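You operate a simulated robot arm through the tools that you are given. There is no shell and no other tool. Be economical: measure what you need, move in short steps, check, and stop when the job is done.

You run a simulated robot arm. Do the job below in one go: nothing can be reset, and whatever is moved stays where it is left.

Task
Hang the green towel and the yellow hanger on the white line.
Fine: teal peg toward one end of the towel, orange toward the other; brown peg close beside the hanger's hook.
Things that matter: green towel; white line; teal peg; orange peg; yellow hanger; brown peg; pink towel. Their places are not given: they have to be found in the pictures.

The check looks at the end state, three seconds after you hand in, the way a careful person would. Anything else that was tipped, shoved, dropped, spilled or broken makes it a failure. Flat cloth is picked up by pressing the open fingertips on it (5 to 10 N) and closing them slowly along it; thin cloth reads only 2 to 8 mm in the jaws.

Robot
A 6-joint arm with a two-finger parallel gripper, fixed in place. Base frame: the origin is at the foot of the arm, x ahead of it, y to its left, z up. Lengths are in m, angles in rad, forces in N, time in s.
Its first joint turns from -2.897 to 2.897 rad. Payload 3.91 kg.
The TCP is the grasp point between the finger pads, 0.03 m short of the fingertips. In the tool frame z runs along the fingers and y along their closing line. Largest opening 0.11 m; finger width 0.02, thickness 0.01; the body of the gripper, 0.048 by 0.112 m, starts 0.055 m behind the TCP.
Orientation is told as [roll, pitch, yaw] about the base's x, y, z axes, in that order, counted from this pose: with the fingers straight down and closing along the base's y, the tool's x points along the base's -x, its y along +y and its z along -z.

Tools
- The arm moves only by the tool send_rows. Its argument "rows" is a list of rows, each a list of 3 entries, a list of its own where there are three numbers: the turn, a rotation vector about the base's x, y, z in units of 4 degrees (1.0 is 4 degrees), then the shift along the base's x, y, z in units of 50 mm (1.0 is 50 mm), then the finger opening in cm, from 0 to 11. In form: [[[wx, wy, wz], [dx, dy, dz], hand], ...]. A call has 1 to 12 rows; each row shifts and turns the commanded pose from where the row before left it. A call with a number of a shift or a turn outside -1 to 1 is refused whole. Rows are played at 5 a second. More than 0.05 m and 0.15 rad between two rows, or a gripper value outside its range, and nothing of the call is played. Where a pose cannot be reached the arm comes as near as it can. A force on the tool above 40 N (or 10 N above the force at the start of the call, whichever is more), or a blocked arm, ends the call early, and 0.2 s more pass. Each finger travels about 0.045 m/s and halts on what it meets, pressing with about 44 N; the grip force reading is that of the motor and also rises with nothing between the fingers. The clock runs only during rows and for 0.2 s after the last one: add rows that do not move to give the fingers time. The reply holds the time, the measured pose of the TCP, the force on the tool along the base axes, the opening and the grip force, in the units named above and with some noise.
- Cameras (640 x 400 px; columns grow to the right, rows downward): "scene" is fixed at [0.221, -0.6493, 1.8353]; the picture's right is [0.95, -0.30, 0.00], its down [-0.14, -0.43, -0.89] and it looks along [0.27, 0.85, -0.46] (base axes); focal length 365 px, centre (320, 200). "wrist" rides on the gripper at [0.077, 0.007, -0.114] in the tool frame; the picture's right is [-0.09, 1.00, 0.00], its down [-0.80, -0.07, -0.59] and it looks along [-0.59, -0.05, 0.80] (tool axes); focal length 270 px, centre (320, 200).
- camera(camera): a new picture of that camera. It takes no simulated time.
- slide_trunk(by): slides the trunk up (or, below 0, down) by that many m; the arm rides with it, the base frame stays. It gives what a move gives, with no picture.
- point_at(camera, pixels): for up to 12 pixels [column, row] of the newest picture of that camera ("zoom" is the newest enlarged one), the place [x, y, z] in the base frame of the surface seen there, good to about 0.003 m. It takes no simulated time.
- close_up(camera, box): a new picture of the part [left, top, right, bottom] of that camera's present view, enlarged. It takes no simulated time.
- finish_job(): hands the job in; it is judged then, once.

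Work in short steps. Measure before you move; look again where a grasp or a placing could have gone wrong, and mend it. You have 80 turns and 54 pictures in all, those below and enlarged ones among them. Open the gripper and draw the arm clear of the work before you hand the job in, unless the task says otherwise; then end with one line.

The tools are called after "Emit:" by a JSON object that holds its "fn" and its "kwargs". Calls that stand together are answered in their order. send_rows: Moves the arm, as the interface text tells. Its arguments: {"type":"object","properties":{"rows":{"type":"array","items":{"type":"array"}}},"required":["rows"]} The other tools are called the same way: slide_trunk (by) slides the trunk up or down; camera (camera) takes a picture; point_at (camera, pixels) gives the place of the surface under pixels of a picture; close_up (camera, box) takes an enlarged picture of a part of a camera's view; finish_job () hands the job in.

At the start:

```text
clock: 0.0
tcp_pos: [0.1869, 0.2983, 1.4941]
ee_rot: [0.001, 0.001, -0.001]
wrist_force: [0.0, -0.1, -0.2]
gripper_width: 0.1101
grip_force: 0.1
trunk travel left (down, up): [-0.575, 0.035]
```

scene: 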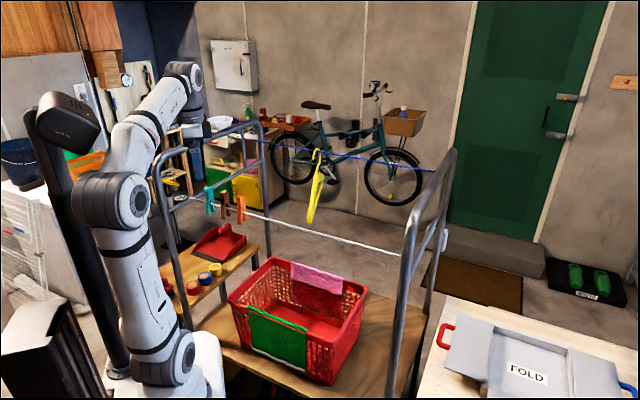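
wrist: 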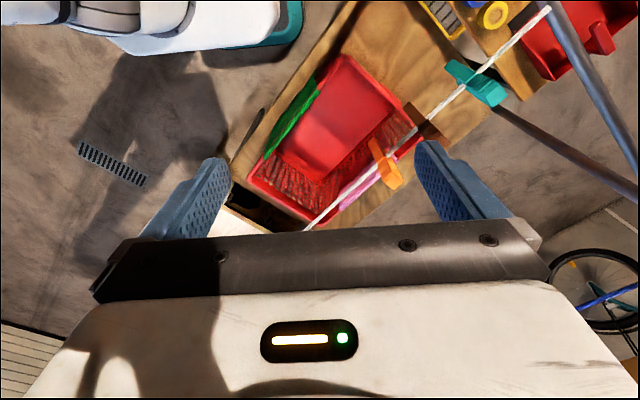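

The scene shows pegs on the white line near (225,205), the yellow hanger on the blue line near (316,185), and the green towel on the basket rim near (278,337). I enlarge these areas first.

Emit:
{"fn": "close_up", "kwargs": {"camera": "scene", "box": [150, 110, 350, 235]}}

Emit:
{"fn": "close_up", "kwargs": {"camera": "scene", "box": [220, 240, 380, 390]}}

Emit:
{"fn": "point_at", "kwargs": {"camera": "scene", "pixels": [[210, 200], [225, 205], [241, 209], [316, 155], [314, 200], [277, 310], [306, 330], [278, 345], [252, 308], [316, 280], [396, 254], [430, 169]]}}

```text
3.20 times, centred on (250, 172) of scene
```

zoom: 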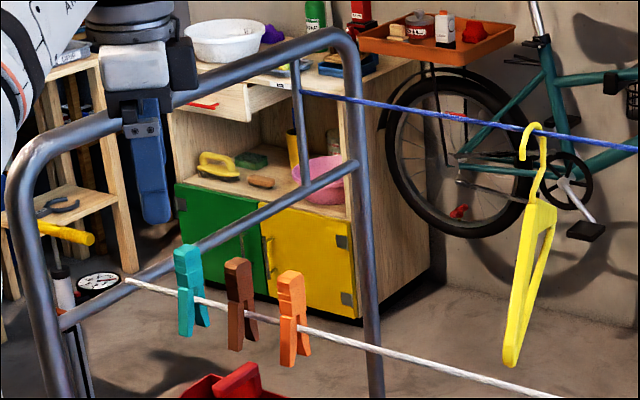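

```text
2.67 times, centred on (300, 315) of scene
```

zoom: 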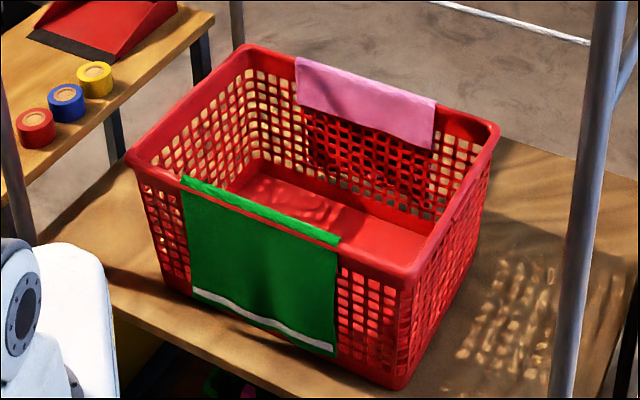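

```text
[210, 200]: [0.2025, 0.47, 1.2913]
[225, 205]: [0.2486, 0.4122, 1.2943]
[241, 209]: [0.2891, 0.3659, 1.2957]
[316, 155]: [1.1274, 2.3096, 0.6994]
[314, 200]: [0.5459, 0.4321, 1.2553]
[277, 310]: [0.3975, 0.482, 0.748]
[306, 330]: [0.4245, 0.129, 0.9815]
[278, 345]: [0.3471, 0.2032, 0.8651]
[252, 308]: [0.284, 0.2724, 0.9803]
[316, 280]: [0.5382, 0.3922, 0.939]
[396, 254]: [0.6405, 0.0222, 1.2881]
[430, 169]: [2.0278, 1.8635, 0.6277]
```

I need precise points on the pegs, the hook and the lines, so I enlarge the pegs and the hanger.

Emit:
{"fn": "close_up", "kwargs": {"camera": "scene", "box": [196, 176, 260, 226]}}

Emit:
{"fn": "point_at", "kwargs": {"camera": "zoom", "pixels": [[140, 120], [125, 250], [170, 300], [100, 220], [280, 150], [280, 340], [245, 240], [430, 200], [430, 380], [390, 285], [550, 335], [620, 352]]}}

Emit:
{"fn": "close_up", "kwargs": {"camera": "scene", "box": [280, 140, 360, 240]}}

```text
8.00 times, centred on (228, 201) of scene
```

zoom: 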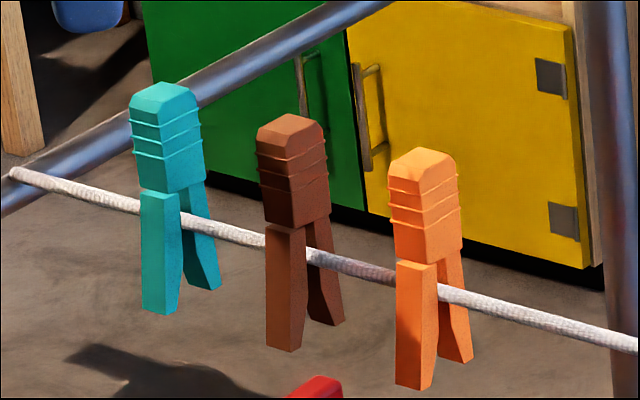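

```text
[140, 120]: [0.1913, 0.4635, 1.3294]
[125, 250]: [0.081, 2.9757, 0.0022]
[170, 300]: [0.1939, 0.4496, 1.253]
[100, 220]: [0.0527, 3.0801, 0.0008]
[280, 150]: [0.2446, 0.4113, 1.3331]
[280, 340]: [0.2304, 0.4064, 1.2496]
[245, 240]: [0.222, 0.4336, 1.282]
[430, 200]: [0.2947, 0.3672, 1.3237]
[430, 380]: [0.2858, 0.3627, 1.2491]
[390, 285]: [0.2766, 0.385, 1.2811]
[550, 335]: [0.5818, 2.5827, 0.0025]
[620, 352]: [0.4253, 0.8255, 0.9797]
```

```text
4.00 times, centred on (320, 190) of scene
```

zoom: 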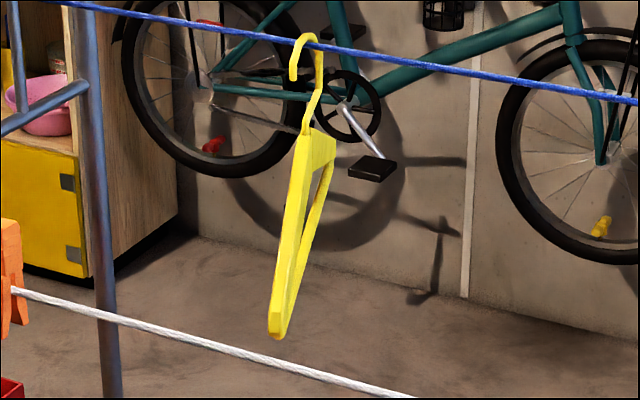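

Pegs are push-on clips, block z≈1.30–1.34, line z≈1.282. Now the hanger points in this zoom (hook top (307,38), neck (308,128), bottom (275,335)).

Emit:
{"fn": "point_at", "kwargs": {"camera": "zoom", "pixels": [[306, 38], [295, 70], [319, 75], [308, 122], [300, 160], [325, 150], [275, 325], [290, 250], [200, 25], [450, 69], [200, 342], [320, 375]]}}

Emit:
{"fn": "close_up", "kwargs": {"camera": "scene", "box": [305, 145, 329, 179]}}

```text
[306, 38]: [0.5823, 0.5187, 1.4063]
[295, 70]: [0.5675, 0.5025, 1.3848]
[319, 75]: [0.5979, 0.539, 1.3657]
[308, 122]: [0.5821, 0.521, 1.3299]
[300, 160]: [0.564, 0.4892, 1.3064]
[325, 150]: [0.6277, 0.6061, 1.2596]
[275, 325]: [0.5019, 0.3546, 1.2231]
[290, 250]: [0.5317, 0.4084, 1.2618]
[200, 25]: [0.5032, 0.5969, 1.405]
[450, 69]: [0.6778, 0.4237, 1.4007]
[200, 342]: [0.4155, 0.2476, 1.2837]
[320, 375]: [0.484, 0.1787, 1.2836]
```

```text
11.76 times, centred on (317, 162) of scene
```

zoom: 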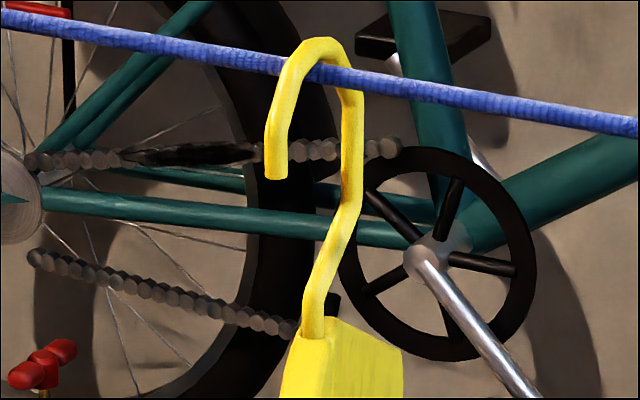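

Line frame: n=(x+y)/√2, u=(x−y)/√2. White line is at n≈0.469, z 1.283; blue at n≈0.778, z 1.402; the hanger is at u≈0.05 with its plane at ≈64° yaw and hook tip on the near side. I move above its near arm (0.532, 0.410) while staying high, turning the gripper to 64°.

Emit:
{"fn": "send_rows", "kwargs": {"rows": [[[0, 0, 1], [0.575, 0.187, 0], 11], [[0, 0, 1], [0.575, 0.187, 0], 11], [[0, 0, 1], [0.575, 0.187, 0], 11], [[0, 0, 1], [0.575, 0.187, 0], 11], [[0, 0, 1], [0.575, 0.187, 0], 11], [[0, 0, 1], [0.575, 0.187, 0], 11], [[0, 0, 1], [0.575, 0.187, 0], 11], [[0, 0, 1], [0.575, 0.187, 0], 11], [[0, 0, 1], [0.575, 0.187, 0], 11], [[0, 0, 1], [0.575, 0.187, 0], 11], [[0, 0, 1], [0.575, 0.187, 0], 11], [[0, 0, 1], [0.575, 0.187, 0], 11]]}}

Emit:
{"fn": "send_rows", "kwargs": {"rows": [[[0, 0, 1], [0, 0, 0], 8], [[0, 0, 1], [0, 0, 0], 8], [[0, 0, 1], [0, 0, 0], 7], [[0, 0, 1], [0, 0, 0], 6], [[0, 0, 0], [0, 0, 0], 6], [[0, 0, 0], [0, 0, 0], 6]]}}

Emit:
{"fn": "camera", "kwargs": {"camera": "wrist"}}

Emit:
{"fn": "camera", "kwargs": {"camera": "scene"}}

```text
clock: 2.6
tcp_pos: [0.5028, 0.382, 1.438]
ee_rot: [-0.001, -0.002, 0.839]
wrist_force: [1.1, 0.9, -0.3]
gripper_width: 0.11
grip_force: 0.0
out of reach, approached as far as the arm can: row 8, 9, 10, 11, 12
trunk travel left (down, up): [-0.575, 0.035]
```

```text
clock: 4.0
tcp_pos: [0.5018, 0.3815, 1.4391]
ee_rot: [0.0, 0.0, 1.116]
wrist_force: [-0.3, 0.3, -0.2]
gripper_width: 0.0599
grip_force: 0.1
trunk travel left (down, up): [-0.575, 0.035]
```

```text
46 pictures are left
```

wrist: 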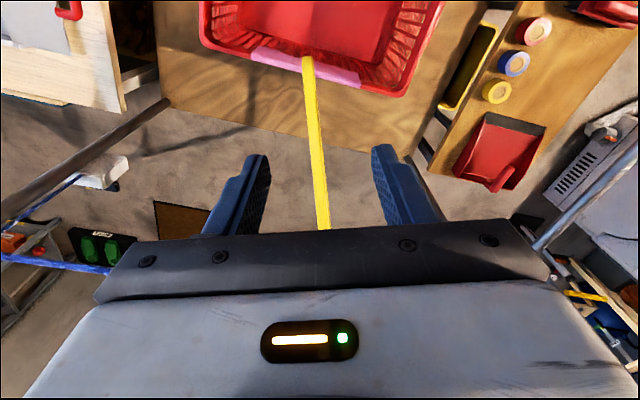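

```text
45 pictures are left
```

scene: 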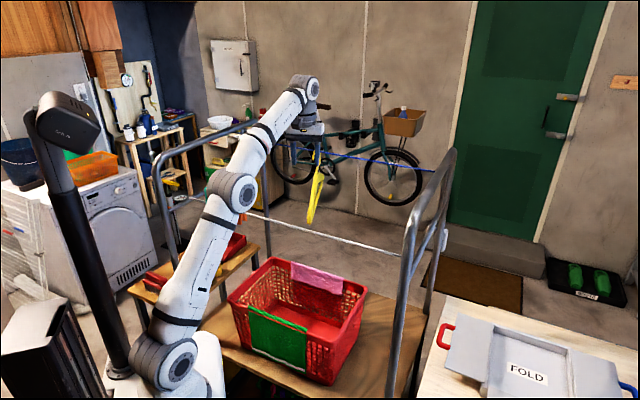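

The hanger's near arm is centred between the fingers (≈(315,150)), yaw matches. The arm is near its height limit, so I raise the trunk, then move to (0.530,0.408) and down.

Emit:
{"fn": "slide_trunk", "kwargs": {"by": 0.035}}

Emit:
{"fn": "send_rows", "kwargs": {"rows": [[[0, 0, 0], [0.2, 0.18, -0.4], 6], [[0, 0, 0], [0.2, 0.18, -0.4], 6], [[0, 0, 0], [0.15, 0.15, -0.6], 6], [[0, 0, 0], [0, 0, -0.6], 6], [[0, 0, 0], [0, 0, 0], 6]]}}

Emit:
{"fn": "camera", "kwargs": {"camera": "wrist"}}

```text
clock: 4.8
tcp_pos: [0.5016, 0.3817, 1.4746]
ee_rot: [0.0, -0.001, 1.117]
wrist_force: [0.3, -0.1, 0.3]
gripper_width: 0.0601
grip_force: 0.0
trunk travel left (down, up): [-0.61, 0.0]
```

```text
clock: 6.0
tcp_pos: [0.5309, 0.4068, 1.3732]
ee_rot: [-0.001, 0.002, 1.117]
wrist_force: [-0.4, -0.5, 0.2]
gripper_width: 0.06
grip_force: 0.1
trunk travel left (down, up): [-0.61, 0.0]
```

```text
44 pictures are left
```

wrist: 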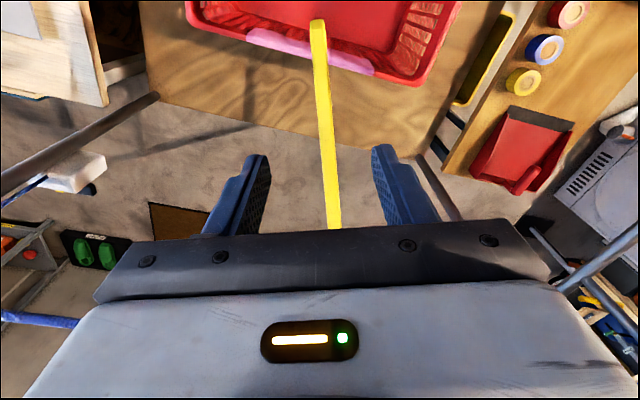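

Hanger arm at (318,30)–(333,228), slightly right of centre. I check its 3D position before descending.

Emit:
{"fn": "point_at", "kwargs": {"camera": "wrist", "pixels": [[317, 24], [320, 60], [324, 110], [329, 160], [332, 210], [334, 225]]}}

```text
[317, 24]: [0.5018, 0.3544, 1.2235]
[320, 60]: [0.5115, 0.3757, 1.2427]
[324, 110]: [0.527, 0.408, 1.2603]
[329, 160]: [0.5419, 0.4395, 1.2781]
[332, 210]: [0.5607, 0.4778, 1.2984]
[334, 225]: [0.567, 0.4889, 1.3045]
```

The near arm's top edge at (0.527,0.408) is z 1.260; I descend to TCP z≈1.250 and close.

Emit:
{"fn": "send_rows", "kwargs": {"rows": [[[0, 0, 0], [-0.07, 0, -0.6], 6], [[0, 0, 0], [0, 0, -0.6], 6], [[0, 0, 0], [0, 0, -0.6], 6], [[0, 0, 0], [0, 0, -0.65], 6], [[0, 0, 0], [0, 0, 0], 3], [[0, 0, 0], [0, 0, 0], 2], [[0, 0, 0], [0, 0, 0], 1], [[0, 0, 0], [0, 0, 0], 0.2], [[0, 0, 0], [0, 0, 0], 0], [[0, 0, 0], [0, 0, 0], 0]]}}

Emit:
{"fn": "close_up", "kwargs": {"camera": "scene", "box": [260, 120, 380, 240]}}

```text
clock: 8.2
tcp_pos: [0.5265, 0.4084, 1.2534]
ee_rot: [0.0, -0.001, 1.116]
wrist_force: [0.0, -0.7, -0.2]
gripper_width: 0.0122
grip_force: 44.0
trunk travel left (down, up): [-0.61, 0.0]
```

```text
3.33 times, centred on (320, 180) of scene
```

zoom: 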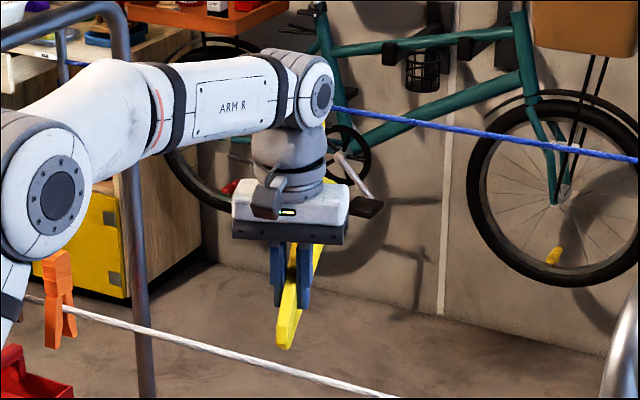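

Gripped (12 mm). I lift 50 mm and look at the hook relative to the blue line.

Emit:
{"fn": "send_rows", "kwargs": {"rows": [[[0, 0, 0], [0, 0, 0.3], 0], [[0, 0, 0], [0, 0, 0.3], 0], [[0, 0, 0], [0, 0, 0.3], 0], [[0, 0, 0], [0, 0, 0.1], 0], [[0, 0, 0], [0, 0, 0], 0]]}}

Emit:
{"fn": "close_up", "kwargs": {"camera": "scene", "box": [280, 120, 360, 200]}}

Emit:
{"fn": "camera", "kwargs": {"camera": "wrist"}}

```text
clock: 9.4
tcp_pos: [0.5252, 0.4079, 1.3026]
ee_rot: [0.0, 0.0, 1.117]
wrist_force: [0.3, -0.1, 0.7]
gripper_width: 0.0119
grip_force: 43.9
trunk travel left (down, up): [-0.61, 0.0]
```

```text
5.00 times, centred on (320, 160) of scene
```

zoom: 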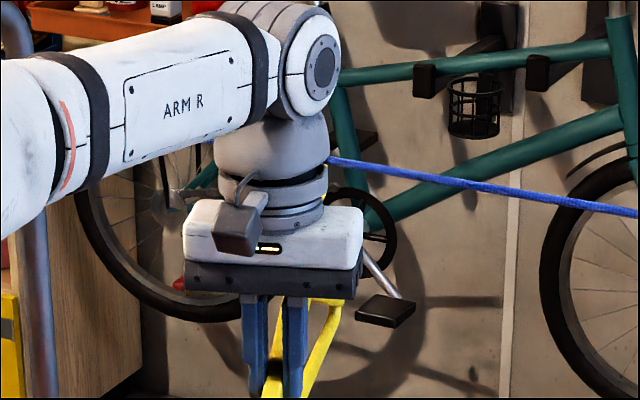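

```text
41 pictures are left
```

wrist: 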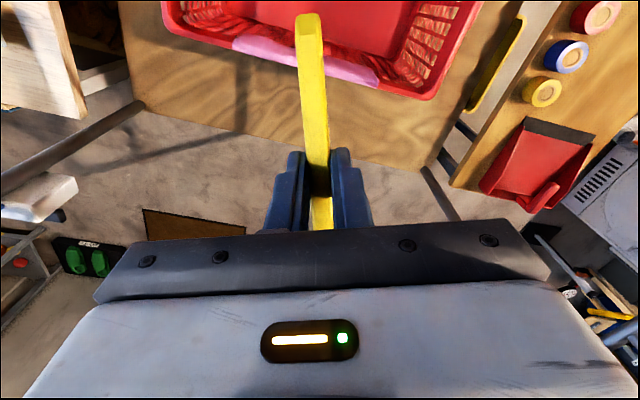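

Hook is hidden behind the gripper; I check for sag via the visible hanger points (308,16), (312,90) and the far frame part in the scene zoom.

Emit:
{"fn": "point_at", "kwargs": {"camera": "wrist", "pixels": [[308, 18], [311, 60], [315, 110], [318, 150]]}}

Emit:
{"fn": "point_at", "kwargs": {"camera": "zoom", "pixels": [[328, 312], [318, 355], [318, 300], [350, 165], [500, 188]]}}

```text
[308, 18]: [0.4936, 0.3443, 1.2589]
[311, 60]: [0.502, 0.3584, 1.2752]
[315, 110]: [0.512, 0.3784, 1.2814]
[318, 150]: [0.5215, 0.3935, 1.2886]
```

```text
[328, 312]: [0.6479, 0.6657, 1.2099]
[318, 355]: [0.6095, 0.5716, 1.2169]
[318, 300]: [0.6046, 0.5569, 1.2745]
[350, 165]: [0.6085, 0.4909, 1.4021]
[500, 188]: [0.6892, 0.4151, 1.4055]
```

The hanger has sagged about 9° about the grip (near-arm slope 0.33 vs 0.49). I tilt the tool back to level the hanger and lift slightly more.

Emit:
{"fn": "send_rows", "kwargs": {"rows": [[[0.6, -0.29, 0], [0, 0, 0.08], 0], [[0.6, -0.29, 0], [0, 0, 0.08], 0], [[0.6, -0.29, 0], [0, 0, 0.08], 0], [[0.6, -0.29, 0], [0, 0, 0.08], 0], [[0, 0, 0], [0, 0, 0], 0]]}}

Emit:
{"fn": "close_up", "kwargs": {"camera": "scene", "box": [280, 120, 360, 200]}}

Emit:
{"fn": "point_at", "kwargs": {"camera": "wrist", "pixels": [[308, 18], [311, 60], [315, 110], [318, 150]]}}

```text
clock: 10.6
tcp_pos: [0.5251, 0.4086, 1.3178]
ee_rot: [0.001, -0.187, 1.117]
wrist_force: [0.1, 0.4, -1.0]
gripper_width: 0.0116
grip_force: 44.3
trunk travel left (down, up): [-0.61, 0.0]
```

```text
5.00 times, centred on (320, 160) of scene
```

zoom: 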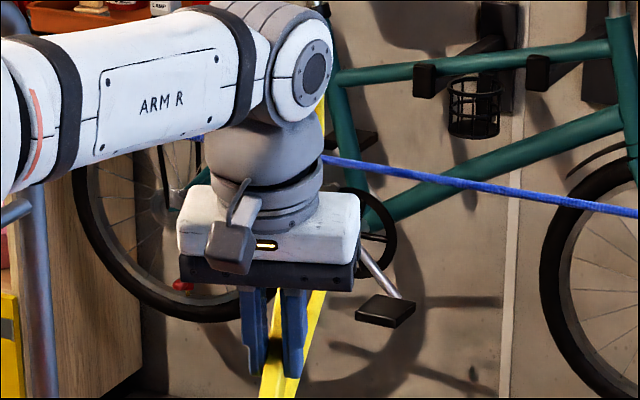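

```text
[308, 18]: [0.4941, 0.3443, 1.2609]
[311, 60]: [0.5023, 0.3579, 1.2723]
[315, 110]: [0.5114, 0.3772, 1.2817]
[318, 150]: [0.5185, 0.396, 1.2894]
```

A yellow sliver of the hook shows at (322,115), above the blue line (325,158). I measure it and the lower bar.

Emit:
{"fn": "point_at", "kwargs": {"camera": "zoom", "pixels": [[321, 110], [322, 128], [322, 140], [312, 310], [302, 350], [335, 160]]}}

Emit:
{"fn": "close_up", "kwargs": {"camera": "scene", "box": [306, 130, 330, 160]}}

```text
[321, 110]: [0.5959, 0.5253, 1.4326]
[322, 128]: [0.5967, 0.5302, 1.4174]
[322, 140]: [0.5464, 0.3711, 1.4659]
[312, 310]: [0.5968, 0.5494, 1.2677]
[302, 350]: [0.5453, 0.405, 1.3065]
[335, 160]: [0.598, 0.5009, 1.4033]
```

```text
13.33 times, centred on (318, 145) of scene
```

zoom: 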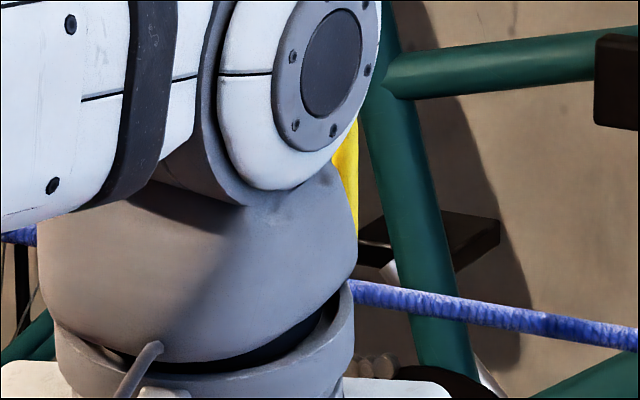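

The shaft is at n≈0.797 with the hook raised ≈60 mm, so the tip (bottom ≈1.43) clears the blue line (top 1.406). I push +n by 55 mm, so the tip passes beyond the line.

Emit:
{"fn": "send_rows", "kwargs": {"rows": [[[0, 0, 0], [0.13, 0.13, 0], 0], [[0, 0, 0], [0.13, 0.13, 0], 0], [[0, 0, 0], [0.13, 0.13, 0], 0], [[0, 0, 0], [0.13, 0.13, 0], 0], [[0, 0, 0], [0.13, 0.13, 0], 0], [[0, 0, 0], [0.13, 0.13, 0], 0], [[0, 0, 0], [0, 0, 0], 0]]}}

Emit:
{"fn": "close_up", "kwargs": {"camera": "scene", "box": [290, 120, 350, 180]}}

```text
clock: 12.2
tcp_pos: [0.5649, 0.445, 1.3167]
ee_rot: [-0.002, -0.186, 1.117]
wrist_force: [0.2, -0.5, -0.1]
gripper_width: 0.012
grip_force: 44.3
trunk travel left (down, up): [-0.61, 0.0]
```

```text
6.67 times, centred on (320, 150) of scene
```

zoom: 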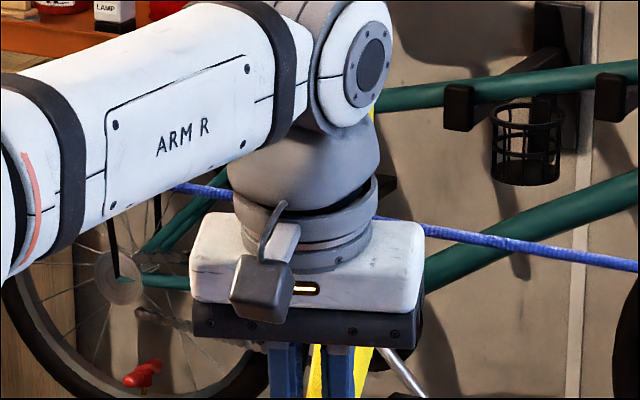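

Forces are near zero. Now I lower with the blue line passing between gripper and hook tip, watching for contact.

Emit:
{"fn": "send_rows", "kwargs": {"rows": [[[0, 0, 0], [0, 0, -0.3], 0], [[0, 0, 0], [0, 0, -0.3], 0], [[0, 0, 0], [0, 0, -0.3], 0], [[0, 0, 0], [0, 0, 0], 0]]}}

Emit:
{"fn": "camera", "kwargs": {"camera": "scene"}}

```text
clock: 13.2
tcp_pos: [0.564, 0.4447, 1.2733]
ee_rot: [0.001, -0.185, 1.117]
wrist_force: [-0.2, 0.0, -0.1]
gripper_width: 0.0117
grip_force: 44.0
trunk travel left (down, up): [-0.61, 0.0]
```

```text
37 pictures are left
```

scene: 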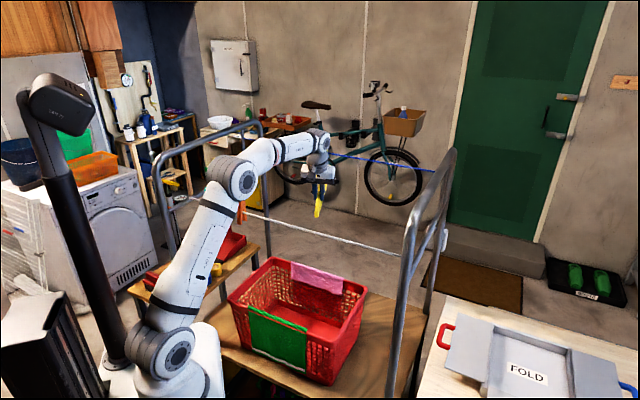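

The elbow at (240,178) is close to the pegs in the picture; I check actual distances before going lower.

Emit:
{"fn": "point_at", "kwargs": {"camera": "scene", "pixels": [[240, 178], [250, 195], [225, 170], [232, 205], [242, 212], [262, 152], [290, 148], [320, 195], [318, 215], [316, 150]]}}

```text
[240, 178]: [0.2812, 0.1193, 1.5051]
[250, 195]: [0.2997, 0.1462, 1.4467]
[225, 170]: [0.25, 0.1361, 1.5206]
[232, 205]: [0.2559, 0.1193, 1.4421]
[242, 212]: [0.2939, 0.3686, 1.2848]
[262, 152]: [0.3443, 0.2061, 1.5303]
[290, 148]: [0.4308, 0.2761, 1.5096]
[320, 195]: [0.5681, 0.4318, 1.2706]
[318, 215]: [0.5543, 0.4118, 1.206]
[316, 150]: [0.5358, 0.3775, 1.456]
```

Elbow is at z>1.44, well clear. I lower 55 mm more, then draw the hanger back toward −n by 60 mm.

Emit:
{"fn": "send_rows", "kwargs": {"rows": [[[0, 0, 0], [0, 0, -0.3], 0], [[0, 0, 0], [0, 0, -0.3], 0], [[0, 0, 0], [0, 0, -0.3], 0], [[0, 0, 0], [0, 0, -0.3], 0], [[0, 0, 0], [0, 0, 0], 0], [[0, 0, 0], [-0.2, -0.2, 0], 0], [[0, 0, 0], [-0.2, -0.2, 0], 0], [[0, 0, 0], [-0.2, -0.2, 0], 0], [[0, 0, 0], [-0.2, -0.2, 0], 0], [[0, 0, 0], [-0.2, -0.2, 0], 0], [[0, 0, 0], [0, 0, 0], 0]]}}

Emit:
{"fn": "close_up", "kwargs": {"camera": "scene", "box": [270, 130, 370, 240]}}

Emit:
{"fn": "camera", "kwargs": {"camera": "wrist"}}

```text
clock: 15.6
tcp_pos: [0.5148, 0.3964, 1.2123]
ee_rot: [-0.001, -0.187, 1.117]
wrist_force: [1.0, -0.6, -0.5]
gripper_width: 0.0119
grip_force: 44.0
trunk travel left (down, up): [-0.61, 0.0]
```

```text
3.64 times, centred on (320, 185) of scene
```

zoom: 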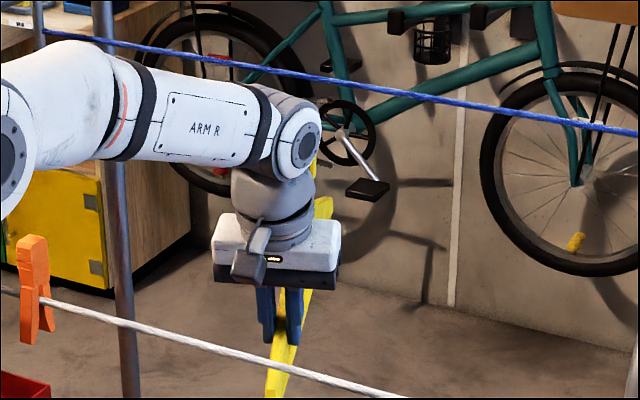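

```text
35 pictures are left
```

wrist: 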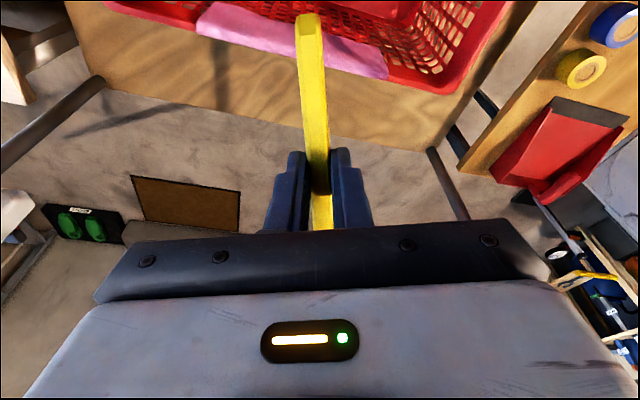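

The hanger is free of the blue line. Next I yaw it clockwise to be parallel with the lines (between them), then raise.

Emit:
{"fn": "send_rows", "kwargs": {"rows": [[[0, 0, -1], [-0.028, -0.028, 0], 0], [[0, 0, -1], [-0.028, -0.028, 0], 0], [[0, 0, -1], [-0.028, -0.028, 0], 0], [[0, 0, -1], [-0.028, -0.028, 0], 0], [[0, 0, -1], [-0.028, -0.028, 0], 0], [[0, 0, -1], [-0.028, -0.028, 0], 0], [[0, 0, -1], [-0.028, -0.028, 0], 0], [[0, 0, -1], [-0.028, -0.028, 0], 0], [[0, 0, -1], [-0.028, -0.028, 0], 0], [[0, 0, -1], [-0.028, -0.028, 0], 0], [[0, 0, -1], [-0.028, -0.028, 0], 0], [[0, 0, -1], [-0.028, -0.028, 0], 0]]}}

Emit:
{"fn": "send_rows", "kwargs": {"rows": [[[0, 0, -1], [0, 0, 0], 0], [[0, 0, -1], [0, 0, 0], 0], [[0, 0, -1], [0, 0, 0], 0], [[0, 0, -1], [0, 0, 0], 0], [[0, 0, -1], [0, 0, 0], 0], [[0, 0, -1], [0, 0, 0], 0], [[0, 0, -1], [0, 0, 0], 0], [[0, 0, -1], [0, 0, 0], 0], [[0, 0, -1], [0, 0, 0], 0], [[0, 0, -1], [0, 0, 0], 0], [[0, 0, -1], [0, 0, 0], 0], [[0, 0, -1], [0, 0, 0], 0]]}}

Emit:
{"fn": "send_rows", "kwargs": {"rows": [[[0, 0, -1], [0, 0, 0], 0], [[0, 0, -1], [0, 0, 0], 0], [[0, 0, -1], [0, 0, 0], 0], [[0, 0, 0], [0, 0, 0], 0]]}}

Emit:
{"fn": "camera", "kwargs": {"camera": "scene"}}

```text
clock: 18.2
tcp_pos: [0.4984, 0.379, 1.2136]
ee_rot: [0.001, -0.187, 0.276]
wrist_force: [-0.2, 0.6, -0.1]
gripper_width: 0.0117
grip_force: 43.9
trunk travel left (down, up): [-0.61, 0.0]
```

```text
clock: 20.8
tcp_pos: [0.4972, 0.3796, 1.2107]
ee_rot: [0.0, -0.185, -0.561]
wrist_force: [0.4, -0.8, -0.9]
gripper_width: 0.0116
grip_force: 44.1
trunk travel left (down, up): [-0.61, 0.0]
```

```text
clock: 21.8
tcp_pos: [0.4983, 0.3802, 1.2134]
ee_rot: [-0.001, -0.186, -0.77]
wrist_force: [-0.3, 0.0, -0.3]
gripper_width: 0.012
grip_force: 44.0
trunk travel left (down, up): [-0.61, 0.0]
```

```text
34 pictures are left
```

scene: 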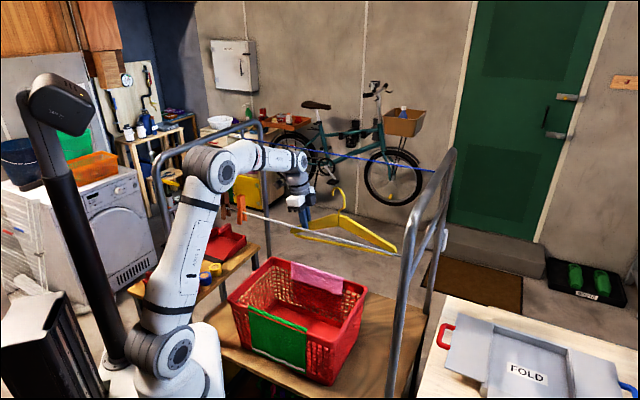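

The hanger is now parallel and visible; its far end (396,250) looks near the right frame, so I measure.

Emit:
{"fn": "point_at", "kwargs": {"camera": "scene", "pixels": [[395, 249], [340, 192], [342, 208], [342, 217], [303, 235], [405, 262], [412, 215], [440, 165], [388, 390]]}}

Emit:
{"fn": "close_up", "kwargs": {"camera": "scene", "box": [270, 150, 430, 270]}}

```text
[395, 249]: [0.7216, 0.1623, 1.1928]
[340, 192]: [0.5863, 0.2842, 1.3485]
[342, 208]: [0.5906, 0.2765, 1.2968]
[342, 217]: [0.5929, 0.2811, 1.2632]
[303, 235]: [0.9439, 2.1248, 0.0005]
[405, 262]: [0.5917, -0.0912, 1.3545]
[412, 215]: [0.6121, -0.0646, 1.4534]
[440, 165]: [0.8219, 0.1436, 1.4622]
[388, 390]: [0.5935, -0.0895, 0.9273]
```

```text
3.33 times, centred on (350, 210) of scene
```

zoom: 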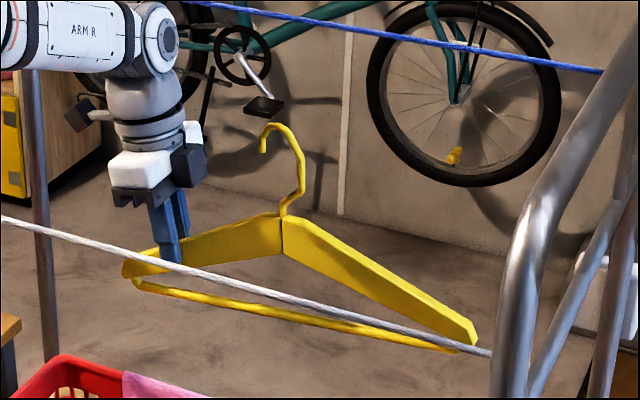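

Far end u≈0.395 vs frame ≈0.48, fine. I raise 170 mm, then cross over the white line to n≈0.37.

Emit:
{"fn": "send_rows", "kwargs": {"rows": [[[0, 0, 0], [0, 0, 0.5], 0], [[0, 0, 0], [0, 0, 0.6], 0], [[0, 0, 0], [0, 0, 0.6], 0], [[0, 0, 0], [0, 0, 0.6], 0], [[0, 0, 0], [0, 0, 0.6], 0], [[0, 0, 0], [0, 0, 0.5], 0], [[0, 0, 0], [0, 0, 0], 0]]}}

Emit:
{"fn": "send_rows", "kwargs": {"rows": [[[0, 0, 0], [-0.3, -0.3, 0], 0], [[0, 0, 0], [-0.45, -0.45, 0], 0], [[0, 0, 0], [-0.45, -0.45, 0], 0], [[0, 0, 0], [-0.45, -0.45, 0], 0], [[0, 0, 0], [-0.45, -0.45, 0], 0], [[0, 0, 0], [-0.45, -0.45, 0], 0], [[0, 0, 0], [-0.45, -0.45, 0], 0], [[0, 0, 0], [-0.45, -0.45, 0], 0], [[0, 0, 0], [0, 0, 0], 0]]}}

Emit:
{"fn": "camera", "kwargs": {"camera": "scene"}}

```text
clock: 23.4
tcp_pos: [0.4972, 0.3777, 1.3834]
ee_rot: [0.0, -0.186, -0.768]
wrist_force: [-0.8, -0.1, 0.0]
gripper_width: 0.0119
grip_force: 44.3
trunk travel left (down, up): [-0.61, 0.0]
```

```text
clock: 25.4
tcp_pos: [0.3233, 0.2071, 1.383]
ee_rot: [0.0, -0.187, -0.769]
wrist_force: [0.5, 0.7, -0.5]
gripper_width: 0.0118
grip_force: 43.7
trunk travel left (down, up): [-0.61, 0.0]
```

```text
32 pictures are left
```

scene: 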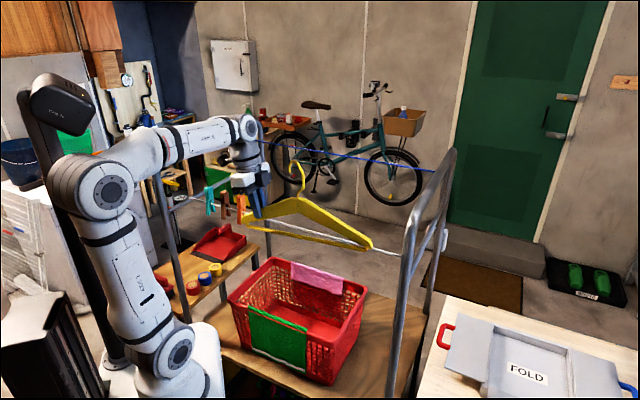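

Hanger is on the near side (n≈0.375). I lower it so the hook passes below the white line (TCP z≈1.10).

Emit:
{"fn": "send_rows", "kwargs": {"rows": [[[0, 0, 0], [-0.04, -0.04, -0.5], 0], [[0, 0, 0], [-0.04, -0.04, -0.8], 0], [[0, 0, 0], [0, 0, -0.8], 0], [[0, 0, 0], [0, 0, -0.8], 0], [[0, 0, 0], [0, 0, -0.8], 0], [[0, 0, 0], [0, 0, -0.8], 0], [[0, 0, 0], [0, 0, -0.8], 0], [[0, 0, 0], [0, 0, -0.3], 0], [[0, 0, 0], [0, 0, 0], 0]]}}

Emit:
{"fn": "camera", "kwargs": {"camera": "scene"}}

```text
clock: 27.4
tcp_pos: [0.3202, 0.2012, 1.1026]
ee_rot: [-0.002, -0.187, -0.768]
wrist_force: [0.0, -0.2, -1.6]
gripper_width: 0.0116
grip_force: 43.9
trunk travel left (down, up): [-0.61, 0.0]
```

```text
31 pictures are left
```

scene: 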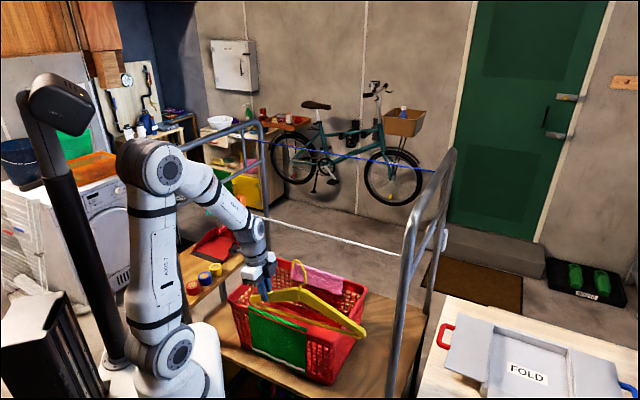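

Clear so far. Now I yaw back counter-clockwise so the hanger swings beneath the white line, and check the forearm against pegs.

Emit:
{"fn": "point_at", "kwargs": {"camera": "scene", "pixels": [[200, 190], [225, 205], [240, 225], [300, 265], [364, 333], [250, 240]]}}

Emit:
{"fn": "send_rows", "kwargs": {"rows": [[[0, 0, 1], [0, 0, 0], 0], [[0, 0, 1], [0, 0, 0], 0], [[0, 0, 1], [0, 0, 0], 0], [[0, 0, 1], [0, 0, 0], 0], [[0, 0, 1], [0, 0, 0], 0], [[0, 0, 1], [0, 0, 0], 0], [[0, 0, 1], [0, 0, 0], 0], [[0, 0, 1], [0, 0, 0], 0], [[0, 0, 1], [0, 0, 0], 0], [[0, 0, 1], [0, 0, 0], 0], [[0, 0, 1], [0, 0, 0], 0], [[0, 0, 1], [0, 0, 0], 0]]}}

Emit:
{"fn": "send_rows", "kwargs": {"rows": [[[0, 0, 1], [0.25, -0.25, 0], 0], [[0, 0, 1], [0.25, -0.25, 0], 0], [[0, 0, 1], [0.25, -0.25, 0], 0], [[0, 0, 1], [0.25, -0.25, 0], 0], [[0, 0, 1], [0.25, -0.25, 0], 0], [[0, 0, 1], [0.25, -0.25, 0], 0], [[0, 0, 1], [0.25, -0.25, 0], 0], [[0, 0, 1], [0.25, -0.25, 0], 0], [[0, 0, 1], [0.25, -0.25, 0], 0], [[0, 0, 1], [0.25, -0.25, 0], 0], [[0, 0, 0.3], [0.25, -0.25, 0], 0], [[0, 0, 0], [0, 0, 0], 0]]}}

Emit:
{"fn": "camera", "kwargs": {"camera": "scene"}}

```text
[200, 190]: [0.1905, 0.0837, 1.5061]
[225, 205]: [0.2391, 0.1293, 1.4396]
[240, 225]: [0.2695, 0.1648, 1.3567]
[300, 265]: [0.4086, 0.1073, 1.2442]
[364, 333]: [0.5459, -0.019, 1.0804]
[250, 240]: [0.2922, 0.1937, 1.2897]
```

```text
clock: 30.0
tcp_pos: [0.3203, 0.2045, 1.1027]
ee_rot: [-0.001, -0.185, 0.073]
wrist_force: [0.3, -0.7, 0.3]
gripper_width: 0.0118
grip_force: 43.6
trunk travel left (down, up): [-0.61, 0.0]
```

```text
clock: 32.6
tcp_pos: [0.4597, 0.0649, 1.1027]
ee_rot: [-0.001, -0.188, 0.789]
wrist_force: [0.1, -0.5, -0.6]
gripper_width: 0.0119
grip_force: 44.2
trunk travel left (down, up): [-0.61, 0.0]
```

```text
30 pictures are left
```

scene: 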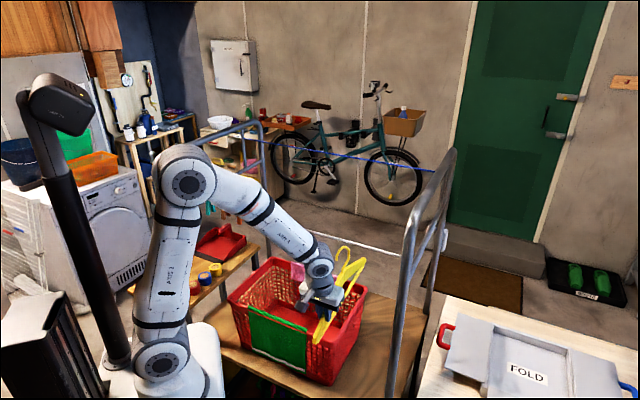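

Now the hanger is perpendicular under the white line. I zoom on hook to measure tip and shaft relative to the line.

Emit:
{"fn": "close_up", "kwargs": {"camera": "scene", "box": [310, 220, 390, 290]}}

```text
5.71 times, centred on (350, 255) of scene
```

zoom: 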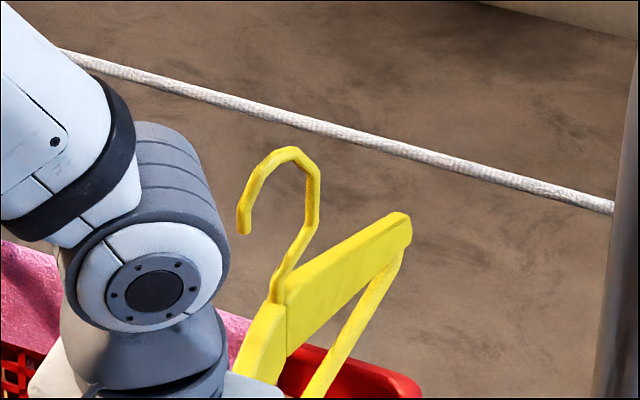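

Emit:
{"fn": "point_at", "kwargs": {"camera": "zoom", "pixels": [[244, 225], [243, 200], [287, 154], [314, 190], [300, 245], [276, 290], [400, 225], [280, 115], [400, 148], [500, 178]]}}

```text
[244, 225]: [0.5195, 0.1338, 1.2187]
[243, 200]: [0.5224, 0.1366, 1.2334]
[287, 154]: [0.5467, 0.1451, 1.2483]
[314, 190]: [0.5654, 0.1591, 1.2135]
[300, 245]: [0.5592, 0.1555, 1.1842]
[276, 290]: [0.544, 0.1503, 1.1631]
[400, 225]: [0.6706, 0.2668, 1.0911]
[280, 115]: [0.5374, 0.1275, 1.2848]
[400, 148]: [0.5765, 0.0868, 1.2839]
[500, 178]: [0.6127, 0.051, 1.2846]
```

Tip n≈0.462 (bottom 1.216), shaft n≈0.512, line n≈0.469. I go +n 32 mm so the tip is beyond the line, then raise 95 mm.

Emit:
{"fn": "send_rows", "kwargs": {"rows": [[[0, 0, 0], [0.15, 0.15, 0], 0], [[0, 0, 0], [0.15, 0.15, 0], 0], [[0, 0, 0], [0.15, 0.15, 0], 0], [[0, 0, 0], [0, 0, 0.4], 0], [[0, 0, 0], [0, 0, 0.5], 0], [[0, 0, 0], [0, 0, 0.5], 0], [[0, 0, 0], [0, 0, 0.5], 0], [[0, 0, 0], [0, 0, 0], 0]]}}

Emit:
{"fn": "close_up", "kwargs": {"camera": "scene", "box": [310, 200, 390, 270]}}

```text
clock: 34.4
tcp_pos: [0.481, 0.0866, 1.1969]
ee_rot: [0.0, -0.187, 0.79]
wrist_force: [0.1, 0.2, -0.1]
gripper_width: 0.0117
grip_force: 44.2
trunk travel left (down, up): [-0.61, 0.0]
```

```text
5.71 times, centred on (350, 235) of scene
```

zoom: 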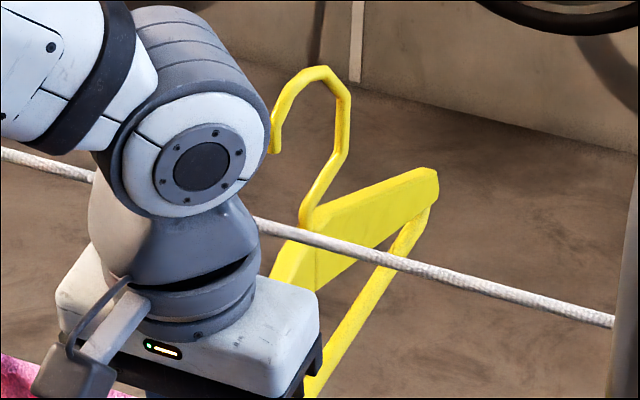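

The tip (275,148) is above and beyond the line. I bring it −n 48 mm, then check before lowering.

Emit:
{"fn": "send_rows", "kwargs": {"rows": [[[0, 0, 0], [-0.17, -0.17, 0], 0], [[0, 0, 0], [-0.17, -0.17, 0], 0], [[0, 0, 0], [-0.17, -0.17, 0], 0], [[0, 0, 0], [-0.17, -0.17, 0], 0], [[0, 0, 0], [0, 0, 0], 0]]}}

Emit:
{"fn": "close_up", "kwargs": {"camera": "scene", "box": [310, 200, 390, 270]}}

```text
clock: 35.6
tcp_pos: [0.4465, 0.0543, 1.1979]
ee_rot: [0.0, -0.186, 0.789]
wrist_force: [-0.2, -0.9, -0.9]
gripper_width: 0.0118
grip_force: 43.9
trunk travel left (down, up): [-0.61, 0.0]
```

```text
5.71 times, centred on (350, 235) of scene
```

zoom: 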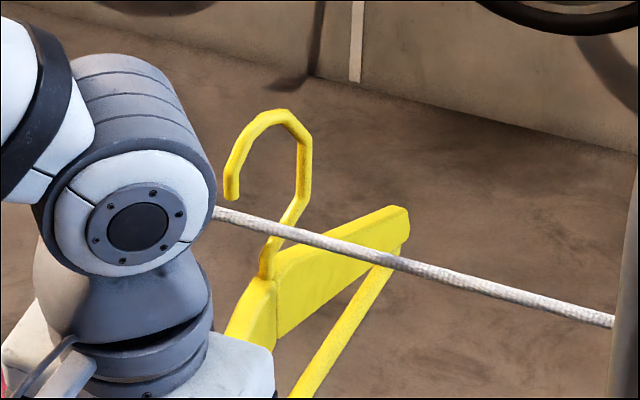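

The line passes under the tip and in front of the shaft. I lower about 45 mm until the hook rests.

Emit:
{"fn": "send_rows", "kwargs": {"rows": [[[0, 0, 0], [0, 0, -0.25], 0], [[0, 0, 0], [0, 0, -0.25], 0], [[0, 0, 0], [0, 0, -0.2], 0], [[0, 0, 0], [0, 0, -0.15], 0], [[0, 0, 0], [0, 0, 0], 0]]}}

Emit:
{"fn": "close_up", "kwargs": {"camera": "scene", "box": [310, 210, 390, 280]}}

```text
clock: 36.8
tcp_pos: [0.4467, 0.0539, 1.1551]
ee_rot: [0.001, -0.187, 0.79]
wrist_force: [-0.3, 0.0, -0.5]
gripper_width: 0.0118
grip_force: 44.2
trunk travel left (down, up): [-0.61, 0.0]
```

```text
5.71 times, centred on (350, 245) of scene
```

zoom: 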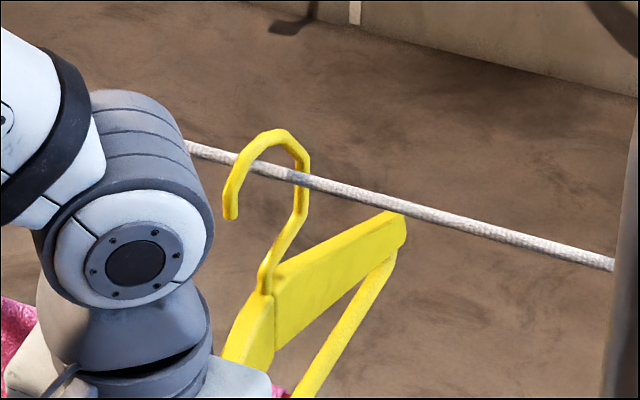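

The line is inside the hook with ≈13 mm to go. I lower 13 mm and open slowly.

Emit:
{"fn": "send_rows", "kwargs": {"rows": [[[0, 0, 0], [0, 0, -0.14], 0], [[0, 0, 0], [0, 0, -0.12], 0], [[0, 0, 0], [0, 0, 0], 0], [[0, 0, 0], [0, 0, 0], 1.5], [[0, 0, 0], [0, 0, 0], 2], [[0, 0, 0], [0, 0, 0], 3.5], [[0, 0, 0], [0, 0, 0], 5], [[0, 0, 0], [0, 0, 0], 5], [[0, 0, 0], [0, 0, 0], 5]]}}

Emit:
{"fn": "close_up", "kwargs": {"camera": "scene", "box": [290, 210, 400, 310]}}

Emit:
{"fn": "camera", "kwargs": {"camera": "wrist"}}

```text
clock: 38.8
tcp_pos: [0.4483, 0.0542, 1.1421]
ee_rot: [-0.001, -0.187, 0.787]
wrist_force: [0.2, 0.3, -0.7]
gripper_width: 0.0501
grip_force: 0.1
trunk travel left (down, up): [-0.61, 0.0]
```

```text
4.00 times, centred on (345, 260) of scene
```

zoom: 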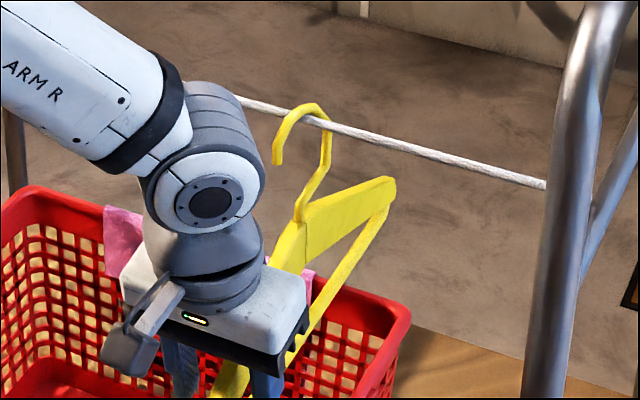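

```text
24 pictures are left
```

wrist: 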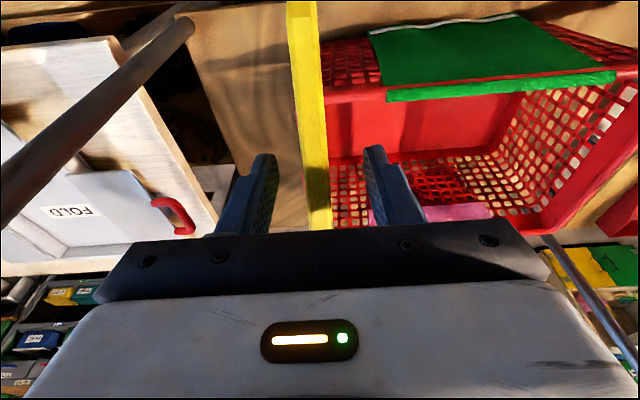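

The hanger hangs on the white line, fingers are open around it. From this wrist view I measure the towel: inner flap (390–615, 75–100), stripe near (440,25).

Emit:
{"fn": "point_at", "kwargs": {"camera": "wrist", "pixels": [[388, 97], [390, 90], [500, 93], [500, 86], [500, 78], [612, 78], [612, 72], [500, 50], [440, 25], [375, 32], [520, 17], [450, 60]]}}

Emit:
{"fn": "send_rows", "kwargs": {"rows": [[[0, 0, 0], [-0.05, -0.05, 0.4], 5], [[0, 0, 0], [-0.05, -0.05, 0.4], 5], [[0, 0, 0], [-0.05, -0.05, 0.4], 5], [[0, 0, 0], [-0.05, -0.05, 0.4], 5], [[0, 0, 0], [0, 0, 0.5], 5], [[0, 0, 0], [0, 0, 0.8], 5], [[0, 0, 0], [0, 0, 0.8], 5], [[0, 0, 0], [0, 0, 0.8], 5], [[0, 0, 0], [0, 0, 0], 5]]}}

Emit:
{"fn": "send_rows", "kwargs": {"rows": [[[-0.474, 0.474, 0], [-0.4, 0.4, 0], 5], [[-0.474, 0.474, 0], [-0.4, 0.4, 0], 5], [[-0.474, 0.474, 0], [-0.4, 0.4, 0], 5], [[-0.474, 0.474, 0], [-0.4, 0.4, 0], 5], [[0, 0, 0], [0, 0, 0], 5]]}}

Emit:
{"fn": "camera", "kwargs": {"camera": "scene"}}

```text
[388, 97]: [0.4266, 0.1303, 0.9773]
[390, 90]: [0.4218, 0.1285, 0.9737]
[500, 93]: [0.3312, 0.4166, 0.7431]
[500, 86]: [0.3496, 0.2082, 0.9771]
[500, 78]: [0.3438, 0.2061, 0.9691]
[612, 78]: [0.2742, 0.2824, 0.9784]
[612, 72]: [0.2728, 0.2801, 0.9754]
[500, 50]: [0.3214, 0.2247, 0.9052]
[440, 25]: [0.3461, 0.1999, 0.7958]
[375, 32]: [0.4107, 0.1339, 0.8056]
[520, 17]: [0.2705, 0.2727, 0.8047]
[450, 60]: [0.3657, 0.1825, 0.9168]
```

```text
clock: 40.8
tcp_pos: [0.437, 0.044, 1.3692]
ee_rot: [0.001, -0.187, 0.789]
wrist_force: [-0.3, 0.8, -0.7]
gripper_width: 0.0502
grip_force: 0.0
trunk travel left (down, up): [-0.61, 0.0]
```

```text
clock: 42.0
tcp_pos: [0.3569, 0.1241, 1.3679]
ee_rot: [0.001, 0.001, 0.79]
wrist_force: [-0.2, 0.3, 0.7]
gripper_width: 0.05
grip_force: 0.0
trunk travel left (down, up): [-0.61, 0.0]
```

```text
23 pictures are left
```

scene: 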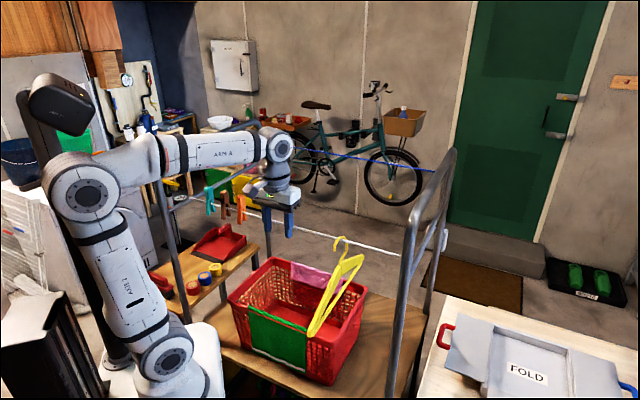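

The hanger hangs cleanly. Towel ridge runs from (0.274,0.282) to (0.427,0.130) at z≈0.98, n≈0.394; I go above its middle (0.350,0.207) with a slight lean away from the line, closing along the ridge, and descend to just above.

Emit:
{"fn": "send_rows", "kwargs": {"rows": [[[0.35, -0.35, 0], [-0.07, 0.8, 0], 4], [[0.35, -0.35, 0], [-0.07, 0.85, 0], 4], [[0, 0, 0], [0, 0, -0.8], 4], [[0, 0, 0], [0, 0, -0.9], 4], [[0, 0, 0], [0, 0, -0.9], 4], [[0, 0, 0], [0, 0, -0.9], 4], [[0, 0, 0], [0, 0, -0.9], 4], [[0, 0, 0], [0, 0, -0.9], 4], [[0, 0, 0], [0, 0, -0.8], 4], [[0, 0, 0], [0, 0, -0.3], 4], [[0, 0, 0], [0, 0, 0], 4]]}}

Emit:
{"fn": "camera", "kwargs": {"camera": "wrist"}}

Emit:
{"fn": "camera", "kwargs": {"camera": "scene"}}

```text
clock: 44.4
tcp_pos: [0.3505, 0.2066, 1.0466]
ee_rot: [0.0, -0.068, 0.788]
wrist_force: [0.4, 0.1, 0.2]
gripper_width: 0.04
grip_force: 0.0
trunk travel left (down, up): [-0.61, 0.0]
```

```text
22 pictures are left
```

wrist: 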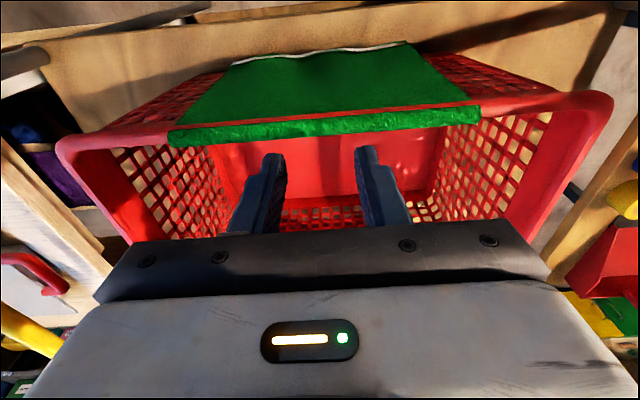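

```text
21 pictures are left
```

scene: 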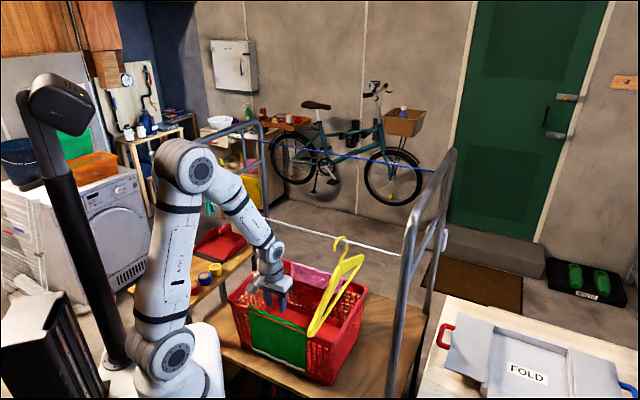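

I measure the ridge under the fingertips (front edge (330,128), top edge (330,118)).

Emit:
{"fn": "point_at", "kwargs": {"camera": "wrist", "pixels": [[320, 133], [320, 128], [320, 122], [320, 116], [320, 110], [172, 138], [478, 118], [320, 137], [510, 103], [75, 145]]}}

```text
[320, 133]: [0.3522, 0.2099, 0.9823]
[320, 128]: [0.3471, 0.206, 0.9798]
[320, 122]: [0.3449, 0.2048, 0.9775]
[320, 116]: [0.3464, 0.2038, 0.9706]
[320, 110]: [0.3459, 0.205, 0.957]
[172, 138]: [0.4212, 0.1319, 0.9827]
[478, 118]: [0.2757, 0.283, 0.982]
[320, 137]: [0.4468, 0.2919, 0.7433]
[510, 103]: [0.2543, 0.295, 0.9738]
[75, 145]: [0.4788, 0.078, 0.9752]
```

The ridge top is n≈0.396, z 0.982, directly under the fingertips. I descend to contact, gently.

Emit:
{"fn": "send_rows", "kwargs": {"rows": [[[0, 0, 0], [0, 0, -0.3], 4], [[0, 0, 0], [0, 0, -0.3], 4], [[0, 0, 0], [0, 0, -0.05], 4], [[0, 0, 0], [0, 0, -0.05], 4], [[0, 0, 0], [0, 0, 0], 4]]}}

```text
clock: 45.6
tcp_pos: [0.3502, 0.2062, 1.0129]
ee_rot: [0.0, -0.069, 0.788]
wrist_force: [-0.1, -0.3, -0.3]
gripper_width: 0.0399
grip_force: 0.0
trunk travel left (down, up): [-0.61, 0.0]
```

No contact yet at tip z≈0.983; I go down in 1–2 mm steps.

Emit:
{"fn": "send_rows", "kwargs": {"rows": [[[0, 0, 0], [0, 0, -0.03], 4], [[0, 0, 0], [0, 0, -0.03], 4], [[0, 0, 0], [0, 0, 0], 4]]}}

```text
clock: 46.4
tcp_pos: [0.3494, 0.2053, 1.0086]
ee_rot: [0.0, -0.068, 0.789]
wrist_force: [0.1, -0.1, -0.4]
gripper_width: 0.0398
grip_force: 0.0
trunk travel left (down, up): [-0.61, 0.0]
```

Emit:
{"fn": "send_rows", "kwargs": {"rows": [[[0, 0, 0], [0, 0, -0.03], 4], [[0, 0, 0], [0, 0, -0.03], 4], [[0, 0, 0], [0, 0, 0], 4]]}}

```text
clock: 47.2
tcp_pos: [0.35, 0.2054, 1.0081]
ee_rot: [0.0, -0.072, 0.79]
wrist_force: [4.0, -1.6, 26.2]
gripper_width: 0.04
grip_force: 0.2
trunk travel left (down, up): [-0.61, 0.0]
```

Contact at 26 N, a bit much; I back off ~1.8 mm to reach 5–10 N.

Emit:
{"fn": "send_rows", "kwargs": {"rows": [[[0, 0, 0], [0, 0, 0.036], 4], [[0, 0, 0], [0, 0, 0], 4]]}}

```text
clock: 47.8
tcp_pos: [0.3503, 0.2063, 1.0089]
ee_rot: [0.001, -0.068, 0.789]
wrist_force: [5.2, -1.3, 11.5]
gripper_width: 0.0404
grip_force: 0.1
trunk travel left (down, up): [-0.61, 0.0]
```

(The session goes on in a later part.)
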